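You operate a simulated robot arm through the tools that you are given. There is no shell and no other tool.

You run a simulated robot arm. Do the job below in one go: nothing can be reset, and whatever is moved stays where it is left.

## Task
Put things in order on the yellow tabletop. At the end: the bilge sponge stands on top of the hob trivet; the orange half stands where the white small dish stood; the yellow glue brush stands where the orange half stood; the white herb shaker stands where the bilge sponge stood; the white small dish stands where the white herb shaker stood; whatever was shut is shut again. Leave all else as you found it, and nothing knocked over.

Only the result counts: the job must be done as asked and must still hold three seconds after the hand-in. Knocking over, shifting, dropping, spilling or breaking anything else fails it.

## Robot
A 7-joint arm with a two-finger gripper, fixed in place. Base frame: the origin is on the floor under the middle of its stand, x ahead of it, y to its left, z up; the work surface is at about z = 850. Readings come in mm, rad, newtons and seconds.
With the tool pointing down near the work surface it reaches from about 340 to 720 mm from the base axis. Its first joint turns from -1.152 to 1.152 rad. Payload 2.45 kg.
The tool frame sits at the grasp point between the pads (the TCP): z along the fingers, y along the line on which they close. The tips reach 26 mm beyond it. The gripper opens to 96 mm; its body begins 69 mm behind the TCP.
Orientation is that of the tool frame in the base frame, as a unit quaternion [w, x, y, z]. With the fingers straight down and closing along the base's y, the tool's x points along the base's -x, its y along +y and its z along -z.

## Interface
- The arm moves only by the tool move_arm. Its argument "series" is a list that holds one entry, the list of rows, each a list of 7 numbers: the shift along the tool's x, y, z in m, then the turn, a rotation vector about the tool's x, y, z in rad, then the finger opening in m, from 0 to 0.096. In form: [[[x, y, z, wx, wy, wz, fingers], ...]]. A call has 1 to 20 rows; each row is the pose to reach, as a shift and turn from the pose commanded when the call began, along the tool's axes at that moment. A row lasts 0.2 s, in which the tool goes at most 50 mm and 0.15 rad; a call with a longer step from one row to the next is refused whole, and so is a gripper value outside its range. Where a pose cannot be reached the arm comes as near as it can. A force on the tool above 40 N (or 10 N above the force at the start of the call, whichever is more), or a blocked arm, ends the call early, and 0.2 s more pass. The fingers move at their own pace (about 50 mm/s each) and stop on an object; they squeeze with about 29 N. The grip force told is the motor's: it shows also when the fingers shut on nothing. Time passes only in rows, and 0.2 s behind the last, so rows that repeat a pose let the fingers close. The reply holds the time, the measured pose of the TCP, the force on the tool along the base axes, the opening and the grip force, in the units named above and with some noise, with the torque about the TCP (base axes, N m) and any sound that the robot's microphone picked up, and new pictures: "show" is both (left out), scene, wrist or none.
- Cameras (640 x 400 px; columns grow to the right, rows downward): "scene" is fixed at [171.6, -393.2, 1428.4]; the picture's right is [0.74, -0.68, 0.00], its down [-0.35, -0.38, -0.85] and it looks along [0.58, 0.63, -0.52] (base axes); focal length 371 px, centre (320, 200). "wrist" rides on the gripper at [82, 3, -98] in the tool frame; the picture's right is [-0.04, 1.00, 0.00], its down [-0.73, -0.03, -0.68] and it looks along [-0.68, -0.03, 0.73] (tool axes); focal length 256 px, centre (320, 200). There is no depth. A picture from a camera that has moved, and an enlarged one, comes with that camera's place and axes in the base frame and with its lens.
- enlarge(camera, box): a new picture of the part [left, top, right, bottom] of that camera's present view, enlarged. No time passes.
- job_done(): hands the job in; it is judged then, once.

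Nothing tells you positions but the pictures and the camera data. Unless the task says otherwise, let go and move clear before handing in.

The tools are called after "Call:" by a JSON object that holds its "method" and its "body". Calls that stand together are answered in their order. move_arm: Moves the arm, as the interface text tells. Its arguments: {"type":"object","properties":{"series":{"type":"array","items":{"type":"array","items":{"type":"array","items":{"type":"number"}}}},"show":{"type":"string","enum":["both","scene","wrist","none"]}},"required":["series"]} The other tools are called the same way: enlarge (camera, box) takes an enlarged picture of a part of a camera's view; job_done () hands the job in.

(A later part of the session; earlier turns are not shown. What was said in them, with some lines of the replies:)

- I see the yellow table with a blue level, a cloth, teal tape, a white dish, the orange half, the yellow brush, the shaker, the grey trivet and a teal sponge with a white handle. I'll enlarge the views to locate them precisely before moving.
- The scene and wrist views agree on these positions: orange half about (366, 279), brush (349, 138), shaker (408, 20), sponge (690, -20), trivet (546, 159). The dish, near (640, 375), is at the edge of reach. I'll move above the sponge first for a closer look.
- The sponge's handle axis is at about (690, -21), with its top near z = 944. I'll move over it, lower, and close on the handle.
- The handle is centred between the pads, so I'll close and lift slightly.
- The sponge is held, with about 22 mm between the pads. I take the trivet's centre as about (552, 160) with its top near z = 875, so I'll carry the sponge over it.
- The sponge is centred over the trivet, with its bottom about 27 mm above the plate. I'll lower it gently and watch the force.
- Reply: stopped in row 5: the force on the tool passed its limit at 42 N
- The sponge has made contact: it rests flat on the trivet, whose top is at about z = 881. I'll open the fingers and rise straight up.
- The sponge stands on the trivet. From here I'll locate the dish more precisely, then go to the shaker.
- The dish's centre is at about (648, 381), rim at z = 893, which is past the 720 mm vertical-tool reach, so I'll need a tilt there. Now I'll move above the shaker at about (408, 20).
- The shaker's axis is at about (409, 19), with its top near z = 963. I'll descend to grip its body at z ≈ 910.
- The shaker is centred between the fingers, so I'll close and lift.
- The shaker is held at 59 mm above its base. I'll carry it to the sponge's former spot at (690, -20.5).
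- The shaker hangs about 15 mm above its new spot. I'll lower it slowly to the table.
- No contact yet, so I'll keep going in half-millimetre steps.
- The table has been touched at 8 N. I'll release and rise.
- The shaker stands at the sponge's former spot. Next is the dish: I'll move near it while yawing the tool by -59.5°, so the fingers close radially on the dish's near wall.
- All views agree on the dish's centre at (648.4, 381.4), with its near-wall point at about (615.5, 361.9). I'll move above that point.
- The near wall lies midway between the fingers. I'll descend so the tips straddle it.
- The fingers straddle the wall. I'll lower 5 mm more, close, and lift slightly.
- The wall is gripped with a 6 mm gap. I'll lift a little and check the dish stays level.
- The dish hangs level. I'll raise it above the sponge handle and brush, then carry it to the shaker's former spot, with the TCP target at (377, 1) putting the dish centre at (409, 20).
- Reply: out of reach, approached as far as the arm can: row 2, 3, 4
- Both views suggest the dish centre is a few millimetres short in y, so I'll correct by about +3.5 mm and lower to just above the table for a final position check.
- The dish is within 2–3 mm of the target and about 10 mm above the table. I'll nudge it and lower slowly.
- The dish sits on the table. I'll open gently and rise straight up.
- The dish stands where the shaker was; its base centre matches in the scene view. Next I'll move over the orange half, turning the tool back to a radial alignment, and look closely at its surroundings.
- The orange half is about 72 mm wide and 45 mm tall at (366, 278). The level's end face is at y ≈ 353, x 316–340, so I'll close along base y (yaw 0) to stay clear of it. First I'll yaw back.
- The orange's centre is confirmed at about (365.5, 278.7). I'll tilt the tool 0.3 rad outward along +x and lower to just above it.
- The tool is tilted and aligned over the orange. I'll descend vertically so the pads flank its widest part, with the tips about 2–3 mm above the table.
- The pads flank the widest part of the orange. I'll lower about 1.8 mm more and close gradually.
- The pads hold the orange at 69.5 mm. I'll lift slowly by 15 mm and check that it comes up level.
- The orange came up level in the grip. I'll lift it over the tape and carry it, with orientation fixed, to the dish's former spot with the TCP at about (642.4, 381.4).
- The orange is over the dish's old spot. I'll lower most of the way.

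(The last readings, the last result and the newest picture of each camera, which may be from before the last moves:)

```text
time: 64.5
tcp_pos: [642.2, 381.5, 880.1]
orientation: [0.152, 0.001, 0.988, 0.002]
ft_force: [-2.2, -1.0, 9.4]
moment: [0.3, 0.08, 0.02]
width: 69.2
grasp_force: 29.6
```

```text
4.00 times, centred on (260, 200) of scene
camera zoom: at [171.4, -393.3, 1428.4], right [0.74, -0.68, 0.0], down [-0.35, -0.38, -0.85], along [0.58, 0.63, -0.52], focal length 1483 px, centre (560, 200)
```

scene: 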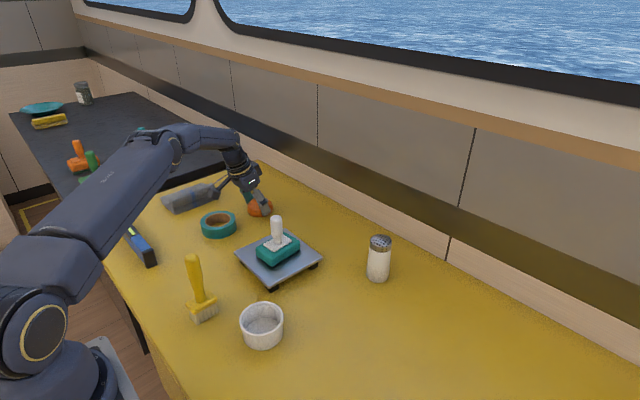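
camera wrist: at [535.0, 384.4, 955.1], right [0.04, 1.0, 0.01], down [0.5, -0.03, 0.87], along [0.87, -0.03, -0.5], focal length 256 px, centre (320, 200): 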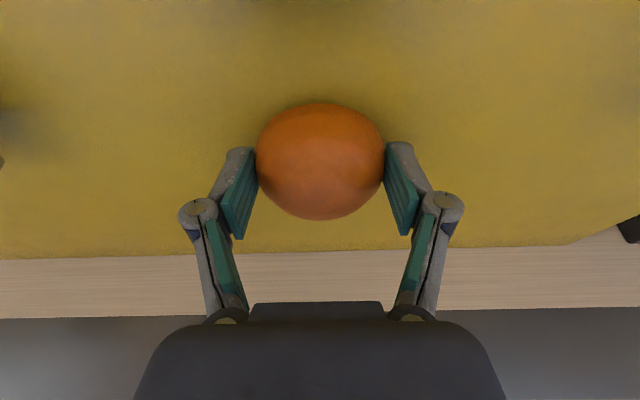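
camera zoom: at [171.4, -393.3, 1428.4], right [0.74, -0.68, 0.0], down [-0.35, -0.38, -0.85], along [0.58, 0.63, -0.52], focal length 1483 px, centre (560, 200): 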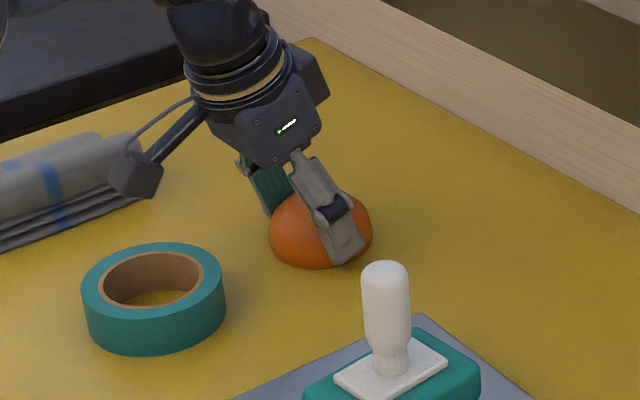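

The orange has touched down. I'll open and rise straight up.

Call:
{"method": "move_arm", "body": {"series": [[[0, 0, 0, 0, 0, 0, 0.075], [0, 0, 0, 0, 0, 0, 0.082], [0, 0, 0, 0, 0, 0, 0.09], [0, 0, 0, 0, 0, 0, 0.09], [-0.003, 0, -0.0096, 0, 0, 0, 0.09], [-0.0089, 0, -0.0287, 0, 0, 0, 0.09], [-0.0148, 0, -0.0478, 0, 0, 0, 0.09], [-0.0222, 0, -0.0716, 0, 0, 0, 0.09], [-0.0266, 0, -0.086, 0, 0, 0, 0.09]]]}}

Call:
{"method": "enlarge", "body": {"camera": "scene", "box": [200, 150, 320, 250]}}

```text
time: 66.5
tcp_pos: [642.3, 380.8, 970.2]
orientation: [0.152, 0.0, 0.988, 0.001]
ft_force: [-0.2, 0.8, 0.1]
moment: [0.01, -0.02, 0.0]
width: 90.3
grasp_force: 0.0
camera wrist: at [535.2, 383.7, 1039.6], right [0.04, 1.0, 0.01], down [0.5, -0.03, 0.87], along [0.87, -0.03, -0.5], focal length 256 px, centre (320, 200)
```

scene: 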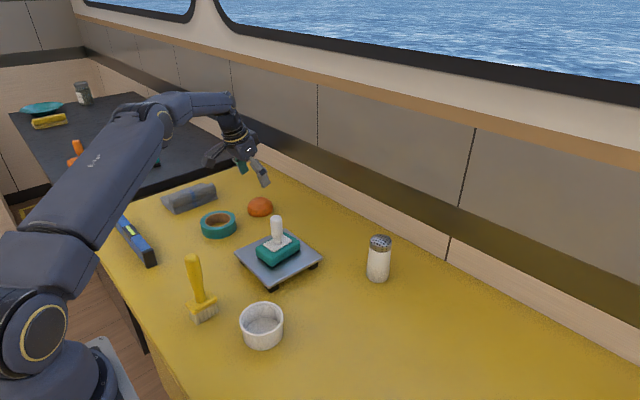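
wrist: 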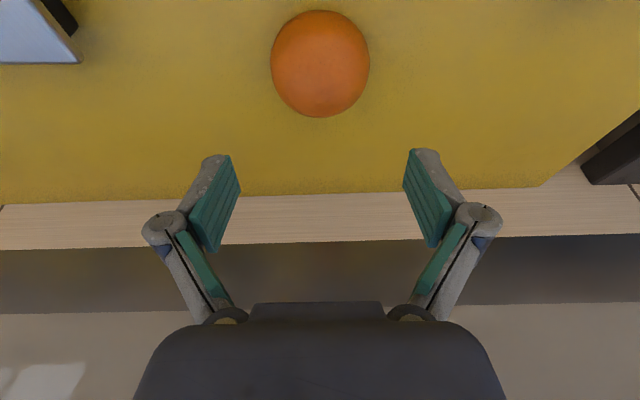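

```text
4.00 times, centred on (260, 200) of scene
camera zoom: at [171.6, -393.2, 1428.4], right [0.74, -0.68, 0.0], down [-0.35, -0.38, -0.85], along [0.58, 0.63, -0.52], focal length 1483 px, centre (560, 200)
```

zoom: 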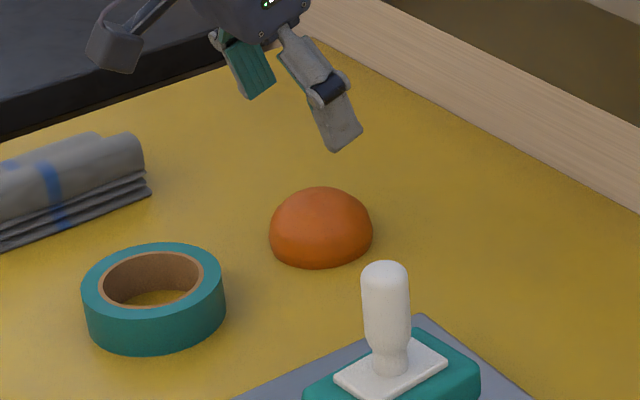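

The orange stands where the dish was; its base centre matches the dish's original position in the scene. Next is the brush: I'll untilt the tool, then move above it.

Call:
{"method": "move_arm", "body": {"series": [[[0.0092, -0.0102, -0.0259, 0, 0.06, 0, 0.09], [0.0183, -0.0204, -0.0517, 0, 0.12, 0, 0.08], [0.0275, -0.0306, -0.0776, 0, 0.18, 0, 0.07], [0.0366, -0.0408, -0.1034, 0, 0.24, 0, 0.06], [0.0458, -0.051, -0.1293, 0, 0.3, 0, 0.06], [0.0458, -0.051, -0.1293, 0, 0.3, 0, 0.06]]], "show": "none"}}

```text
time: 67.9
tcp_pos: [560.4, 328.9, 1077.9]
orientation: [0.0, 0.001, 1.0, 0.001]
ft_force: [0.6, -0.4, -0.2]
moment: [0.0, 0.04, -0.03]
width: 60.1
grasp_force: 0.1
```

Call:
{"method": "move_arm", "body": {"series": [[[0.0211, -0.0191, -0.01, 0, 0, 0, 0.06], [0.0422, -0.0382, -0.02, 0, 0, 0, 0.06], [0.0633, -0.0573, -0.022, 0, 0, 0, 0.06], [0.0844, -0.0764, -0.022, 0, 0, 0, 0.06], [0.1055, -0.0955, -0.022, 0, 0, 0, 0.06], [0.1266, -0.1146, -0.022, 0, 0, 0, 0.06], [0.1477, -0.1337, -0.022, 0, 0, 0, 0.06], [0.1688, -0.1528, -0.022, 0, 0, 0, 0.06], [0.1899, -0.1719, -0.022, 0, 0, 0, 0.06], [0.211, -0.191, -0.022, 0, 0, 0, 0.06], [0.211, -0.191, -0.022, 0, 0, 0, 0.06]]]}}

Call:
{"method": "enlarge", "body": {"camera": "wrist", "box": [240, 40, 400, 140]}}

Call:
{"method": "enlarge", "body": {"camera": "scene", "box": [140, 230, 260, 330]}}

```text
time: 70.3
tcp_pos: [347.8, 139.0, 1099.8]
orientation: [0.002, 0.0, 1.0, 0.001]
ft_force: [-0.6, 0.0, -0.3]
moment: [0.02, -0.03, 0.0]
width: 60.0
grasp_force: 0.1
camera wrist: at [265.9, 142.8, 1199.4], right [0.04, 1.0, 0.0], down [0.73, -0.03, 0.68], along [0.68, -0.03, -0.73], focal length 256 px, centre (320, 200)
```

scene: 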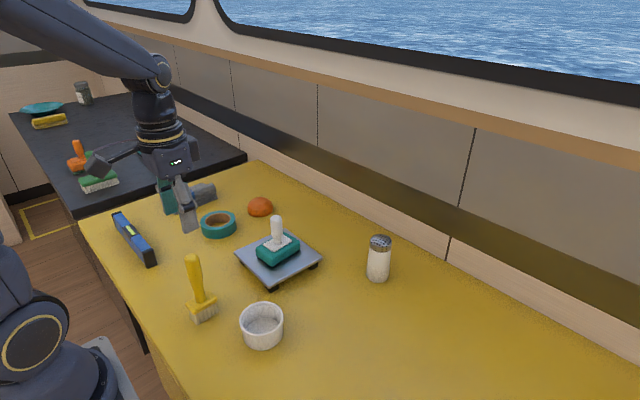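
wrist: 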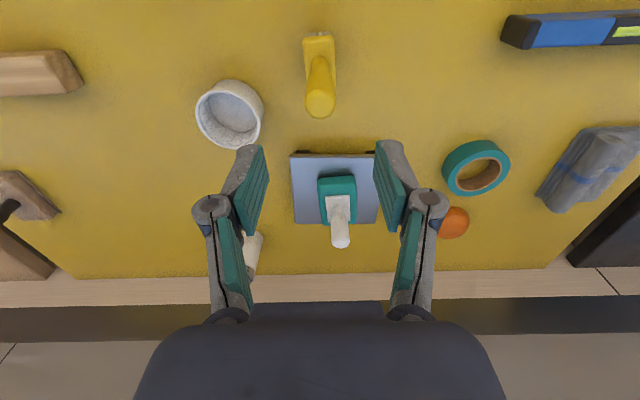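

```text
4.00 times, centred on (320, 90) of wrist
camera zoom: at [265.9, 142.8, 1199.4], right [0.04, 1.0, 0.0], down [0.73, -0.03, 0.68], along [0.68, -0.03, -0.73], focal length 1024 px, centre (320, 640)
```

zoom: 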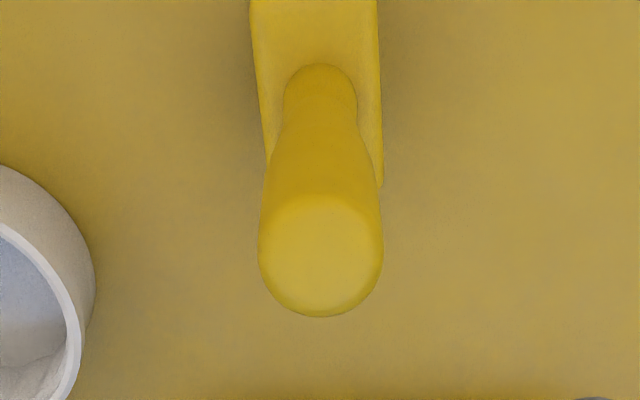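

```text
4.00 times, centred on (200, 280) of scene
camera zoom: at [171.6, -393.2, 1428.4], right [0.74, -0.68, 0.0], down [-0.35, -0.38, -0.85], along [0.58, 0.63, -0.52], focal length 1483 px, centre (800, -120)
```

zoom: 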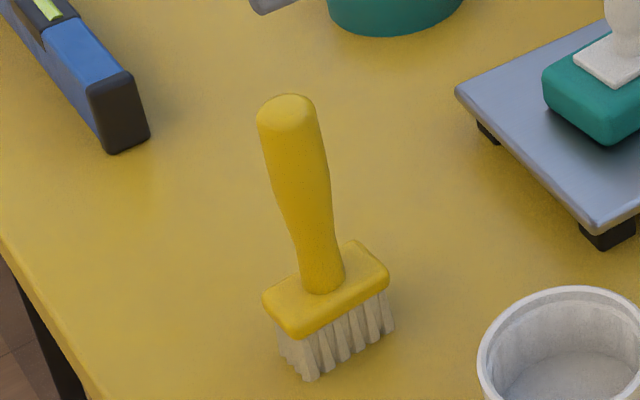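

The brush handle's axis is at about (349.5, 138.8), top near z = 1000. I'll descend to z ≈ 955 and grip the handle.

Call:
{"method": "move_arm", "body": {"series": [[[-0.0016, -0.0006, 0.025, 0, 0, 0, 0.06], [-0.0016, -0.0006, 0.05, 0, 0, 0, 0.06], [-0.0016, -0.0006, 0.072, 0, 0, 0, 0.06], [-0.0016, -0.0006, 0.092, 0, 0, 0, 0.06], [-0.0016, -0.0006, 0.112, 0, 0, 0, 0.06], [-0.0016, -0.0006, 0.13, 0, 0, 0, 0.06], [-0.0016, -0.0006, 0.142, 0, 0, 0, 0.06], [-0.0016, -0.0006, 0.145, 0, 0, 0, 0.06], [-0.0016, -0.0006, 0.145, 0, 0, 0, 0.06]]]}}

Call:
{"method": "enlarge", "body": {"camera": "scene", "box": [140, 230, 260, 330]}}

```text
time: 72.3
tcp_pos: [350.6, 140.5, 954.4]
orientation: [0.001, 0.001, 1.0, 0.001]
ft_force: [0.8, 1.0, 0.2]
moment: [-0.01, -0.01, -0.02]
width: 60.0
grasp_force: 0.0
camera wrist: at [268.7, 142.6, 1053.7], right [0.04, 1.0, 0.0], down [0.73, -0.03, 0.68], along [0.68, -0.03, -0.73], focal length 256 px, centre (320, 200)
```

scene: 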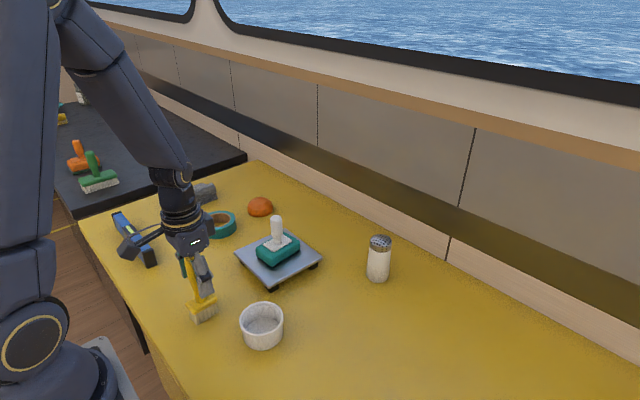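
wrist: 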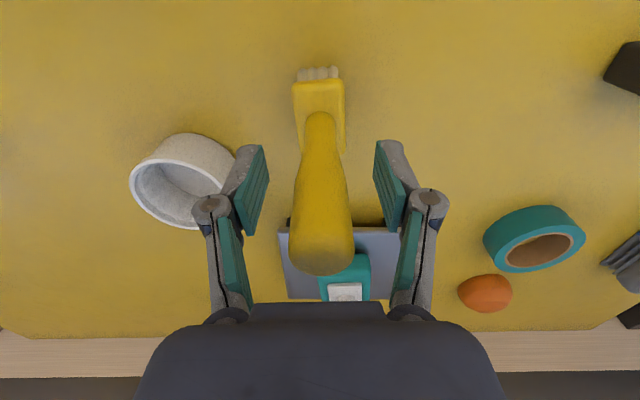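

```text
4.00 times, centred on (200, 280) of scene
camera zoom: at [171.6, -393.2, 1428.4], right [0.74, -0.68, 0.0], down [-0.35, -0.38, -0.85], along [0.58, 0.63, -0.52], focal length 1483 px, centre (800, -120)
```

zoom: 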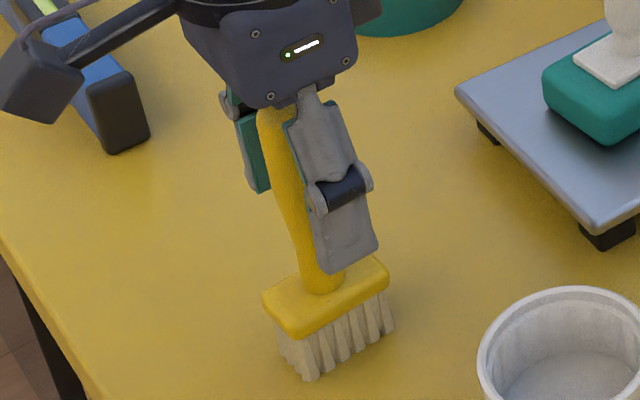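

The handle is between the pads, so I'll close and lift.

Call:
{"method": "move_arm", "body": {"series": [[[0, 0, 0, 0, 0, 0, 0.04], [0, 0, 0, 0, 0, 0, 0.03], [0, 0, 0, 0, 0, 0, 0.0], [0, 0, 0, 0, 0, 0, 0.0], [0, 0, 0, 0, 0, 0, 0.0], [0, 0, -0.005, 0, 0, 0, 0.0], [0, 0, -0.02, 0, 0, 0, 0.0], [0, 0, -0.04, 0, 0, 0, 0.0], [0, 0, -0.06, 0, 0, 0, 0.0], [0, 0, -0.06, 0, 0, 0, 0.0]]]}}

Call:
{"method": "enlarge", "body": {"camera": "scene", "box": [140, 200, 260, 300]}}

```text
time: 74.5
tcp_pos: [349.4, 140.1, 1015.5]
orientation: [0.002, 0.001, 1.0, 0.001]
ft_force: [0.1, 0.9, -1.8]
moment: [0.02, 0.0, -0.03]
width: 22.5
grasp_force: 29.0
camera wrist: at [268.6, 142.6, 1114.2], right [0.04, 1.0, 0.0], down [0.73, -0.03, 0.68], along [0.68, -0.03, -0.73], focal length 256 px, centre (320, 200)
```

scene: 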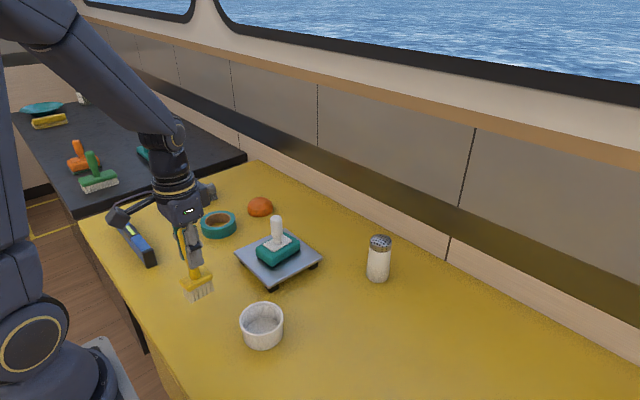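
wrist: 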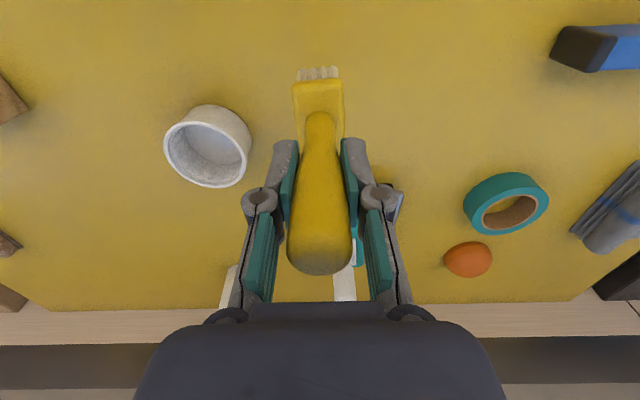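

```text
4.00 times, centred on (200, 250) of scene
camera zoom: at [171.6, -393.2, 1428.4], right [0.74, -0.68, 0.0], down [-0.35, -0.38, -0.85], along [0.58, 0.63, -0.52], focal length 1483 px, centre (800, 0)
```

zoom: 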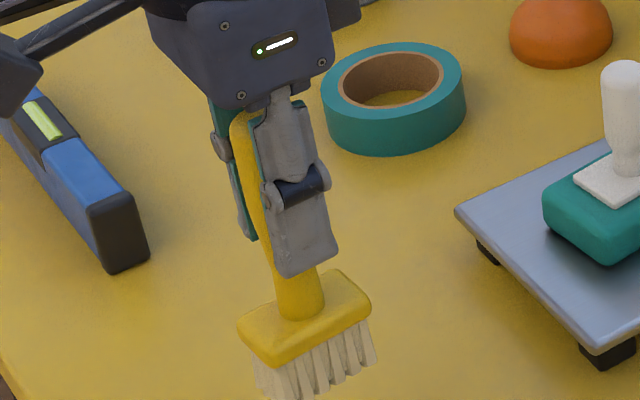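

The brush is held, and I'll carry it to the orange's former spot at (365.5, 278.7) and lower most of the way.

Call:
{"method": "move_arm", "body": {"series": [[[-0.0027, 0.023, 0, 0, 0, 0, 0.0], [-0.0053, 0.046, 0, 0, 0, 0, 0.0], [-0.008, 0.0695, 0, 0, 0, 0, 0.0], [-0.0107, 0.093, 0, 0, 0, 0, 0.0], [-0.0133, 0.116, 0, 0, 0, 0, 0.0], [-0.016, 0.139, 0, 0, 0, 0, 0.0], [-0.016, 0.139, 0.015, 0, 0, 0, 0.0], [-0.016, 0.139, 0.03, 0, 0, 0, 0.0], [-0.016, 0.139, 0.043, 0, 0, 0, 0.0], [-0.016, 0.139, 0.05, 0, 0, 0, 0.0], [-0.016, 0.139, 0.05, 0, 0, 0, 0.0]]]}}

Call:
{"method": "enlarge", "body": {"camera": "scene", "box": [110, 200, 230, 300]}}

```text
time: 76.9
tcp_pos: [367.3, 277.6, 964.6]
orientation: [0.002, 0.001, 1.0, 0.001]
ft_force: [-0.6, -0.3, -1.9]
moment: [0.02, 0.03, 0.01]
width: 22.6
grasp_force: 28.9
camera wrist: at [284.5, 281.7, 1063.7], right [0.04, 1.0, 0.0], down [0.73, -0.03, 0.68], along [0.68, -0.03, -0.73], focal length 256 px, centre (320, 200)
```

scene: 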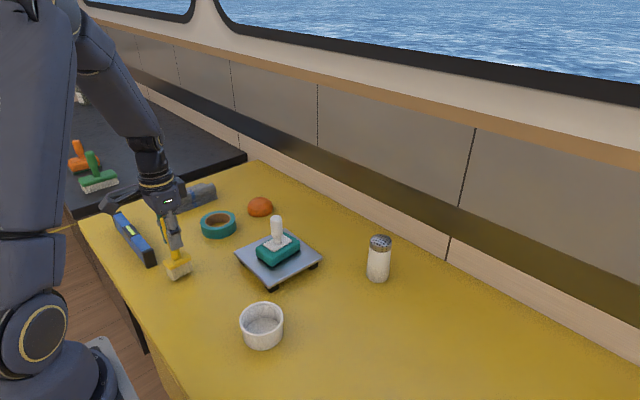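
wrist: 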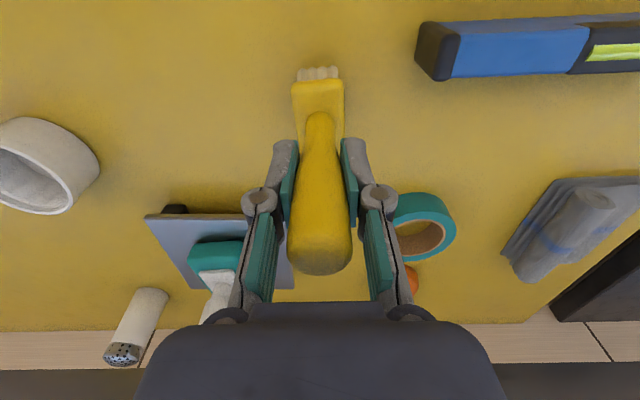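

```text
4.00 times, centred on (170, 250) of scene
camera zoom: at [171.6, -393.1, 1428.4], right [0.74, -0.68, 0.0], down [-0.35, -0.38, -0.85], along [0.58, 0.63, -0.52], focal length 1483 px, centre (920, 0)
```

zoom: 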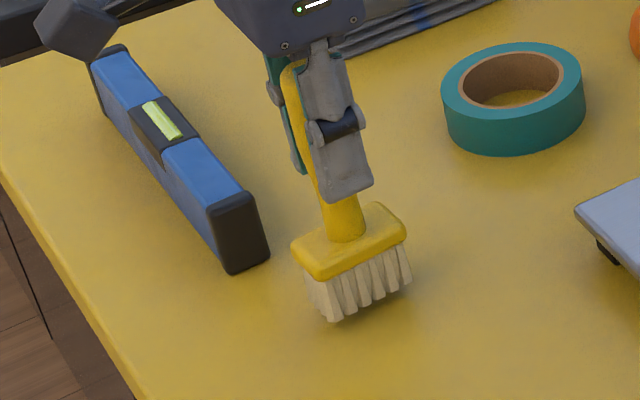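

Call:
{"method": "move_arm", "body": {"series": [[[0, 0, 0.004, 0, 0, 0, 0.0], [0, 0, 0.007, 0, 0, 0, 0.0], [0, 0, 0.008, 0, 0, 0, 0.0], [0, 0, 0.0085, 0, 0, 0, 0.0], [0, 0, 0.009, 0, 0, 0, 0.0]]], "show": "none"}}

```text
time: 78.1
tcp_pos: [366.3, 279.2, 956.5]
orientation: [0.002, 0.0, 1.0, 0.001]
ft_force: [0.0, -0.6, -0.9]
moment: [0.0, -0.03, -0.01]
width: 22.6
grasp_force: 29.3
```

Call:
{"method": "move_arm", "body": {"series": [[[0, 0, 0.0005, 0, 0, 0, 0.0], [0, 0, 0.001, 0, 0, 0, 0.0]]], "show": "none"}}

```text
time: 78.7
tcp_pos: [366.7, 278.8, 954.6]
orientation: [0.002, 0.002, 1.0, 0.002]
ft_force: [-1.3, -0.1, 0.7]
moment: [-0.07, 0.03, -0.01]
width: 22.5
grasp_force: 28.8
```

Call:
{"method": "move_arm", "body": {"series": [[[0, 0, 0.0005, 0, 0, 0, 0.0], [0, 0, 0.0007, 0, 0, 0, 0.0]]], "show": "scene"}}

Call:
{"method": "enlarge", "body": {"camera": "scene", "box": [110, 200, 230, 300]}}

```text
time: 79.3
tcp_pos: [367.0, 278.5, 954.6]
orientation: [0.002, 0.001, 1.0, 0.0]
ft_force: [-5.5, 0.4, 13.8]
moment: [-0.06, 0.34, -0.03]
width: 22.5
grasp_force: 29.2
```

scene: 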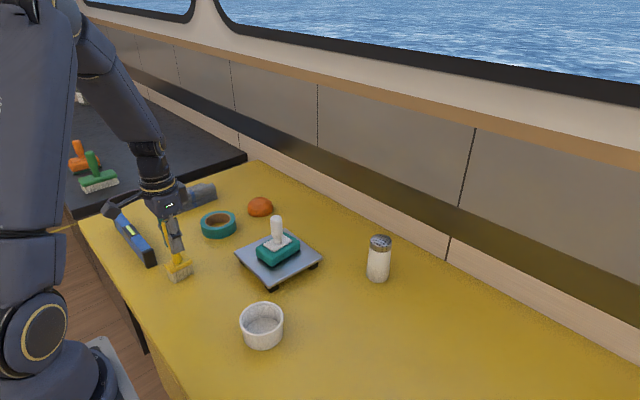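

```text
4.00 times, centred on (170, 250) of scene
camera zoom: at [171.4, -393.3, 1428.4], right [0.74, -0.68, 0.0], down [-0.35, -0.38, -0.85], along [0.58, 0.63, -0.52], focal length 1483 px, centre (920, 0)
```

zoom: 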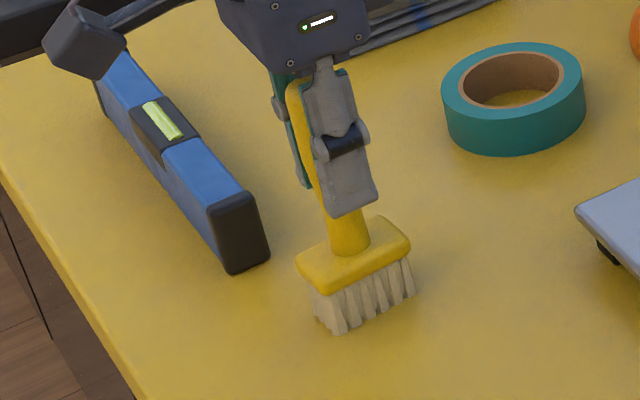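

The bristles are on the table at 14 N, so I'll relieve slightly, open gradually and rise.

Call:
{"method": "move_arm", "body": {"series": [[[0, 0, -0.0004, 0, 0, 0, 0.0], [0, 0, -0.0004, 0, 0, 0, 0.026], [0, 0, -0.0004, 0, 0, 0, 0.032], [0, 0, -0.0004, 0, 0, 0, 0.042], [0, 0, -0.0004, 0, 0, 0, 0.054], [0, 0, -0.0004, 0, 0, 0, 0.06], [0, 0, -0.01, 0, 0, 0, 0.06], [0, 0, -0.03, 0, 0, 0, 0.06], [0, 0, -0.055, 0, 0, 0, 0.06], [0, 0, -0.085, 0, 0, 0, 0.06], [0, 0, -0.12, 0, 0, 0, 0.06], [0, 0, -0.15, 0, 0, 0, 0.06]]]}}

Call:
{"method": "enlarge", "body": {"camera": "scene", "box": [110, 200, 230, 300]}}

```text
time: 81.9
tcp_pos: [365.9, 276.3, 1104.3]
orientation: [0.001, 0.001, 1.0, 0.0]
ft_force: [-0.2, -0.2, 0.2]
moment: [0.01, 0.01, -0.01]
width: 60.0
grasp_force: 0.0
camera wrist: at [283.9, 280.4, 1203.7], right [0.04, 1.0, 0.0], down [0.73, -0.03, 0.68], along [0.68, -0.03, -0.73], focal length 256 px, centre (320, 200)
```

scene: 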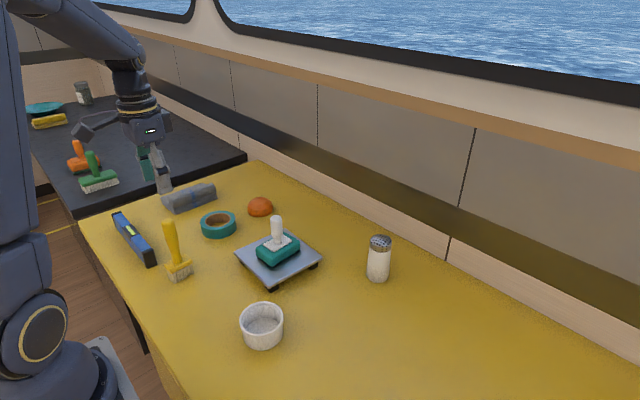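
wrist: 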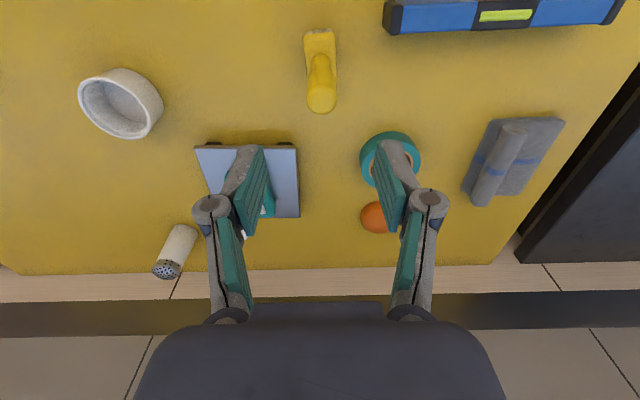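

```text
4.00 times, centred on (170, 250) of scene
camera zoom: at [171.6, -393.2, 1428.4], right [0.74, -0.68, 0.0], down [-0.35, -0.38, -0.85], along [0.58, 0.63, -0.52], focal length 1483 px, centre (920, 0)
```

zoom: 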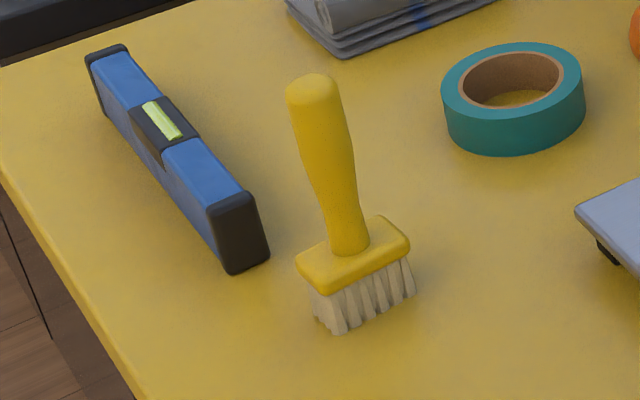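

All five moves are done. I'll take one last look at the whole table before handing in.

Call:
{"method": "enlarge", "body": {"camera": "scene", "box": [80, 150, 420, 362]}}

Call:
{"method": "enlarge", "body": {"camera": "scene", "box": [220, 190, 400, 310]}}

```text
1.88 times, centred on (250, 256) of scene
camera zoom: at [171.6, -393.2, 1428.4], right [0.74, -0.68, 0.0], down [-0.35, -0.38, -0.85], along [0.58, 0.63, -0.52], focal length 698 px, centre (452, 95)
```

zoom: 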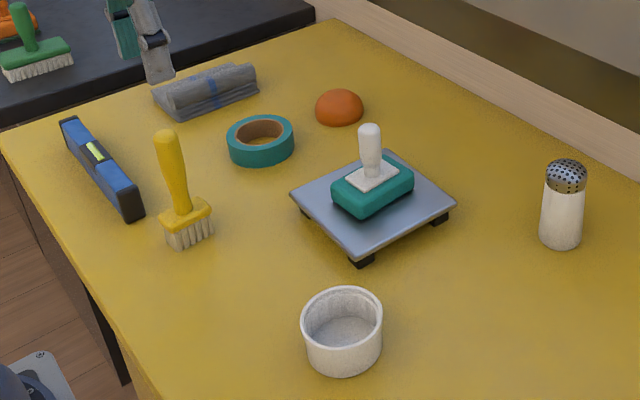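

```text
3.33 times, centred on (310, 250) of scene
camera zoom: at [171.6, -393.2, 1428.4], right [0.74, -0.68, 0.0], down [-0.35, -0.38, -0.85], along [0.58, 0.63, -0.52], focal length 1236 px, centre (353, 33)
```

zoom: 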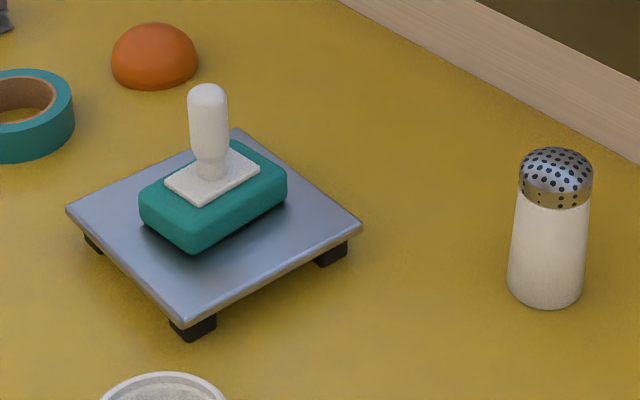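

The sponge is on the trivet. The shaker, dish, orange half and brush stand upright in their target spots, and the level, tape, cloth and trivet have not moved. The gripper is empty and clear of everything, and I opened nothing that was shut, so I'm handing in.

Call:
{"method": "job_done", "body": {}}

```text
The job is handed in.
```

The table is set as you asked, and I've handed the job in. In the last pictures everything was standing and the gripper was empty and clear.

| Object | Now stands | Position (x, y in mm) |
|---|---|---|
| Bilge sponge | on top of the hob trivet | about (551, 160) |
| White herb shaker | where the sponge stood | about (690, -20) |
| White small dish | where the shaker stood | about (409, 19) |
| Orange half | where the dish stood | about (648, 381) |
| Yellow glue brush | where the orange half stood | about (366, 279) |

- **Placement accuracy:** positions come from the pictures and arm readings, so expect a few millimetres of error. The shaker is the least certain: the scene picture put it about 4 mm off the sponge's old centre, while the arm reading put it within about 1 mm.
- **Trivet contact:** setting the sponge down briefly pressed the trivet with about 42 N. In the pictures the trivet did not move.
- **Everything else:** the level, tape and cloth look unmoved, and nothing fell over. I opened nothing, so there was nothing to shut again.
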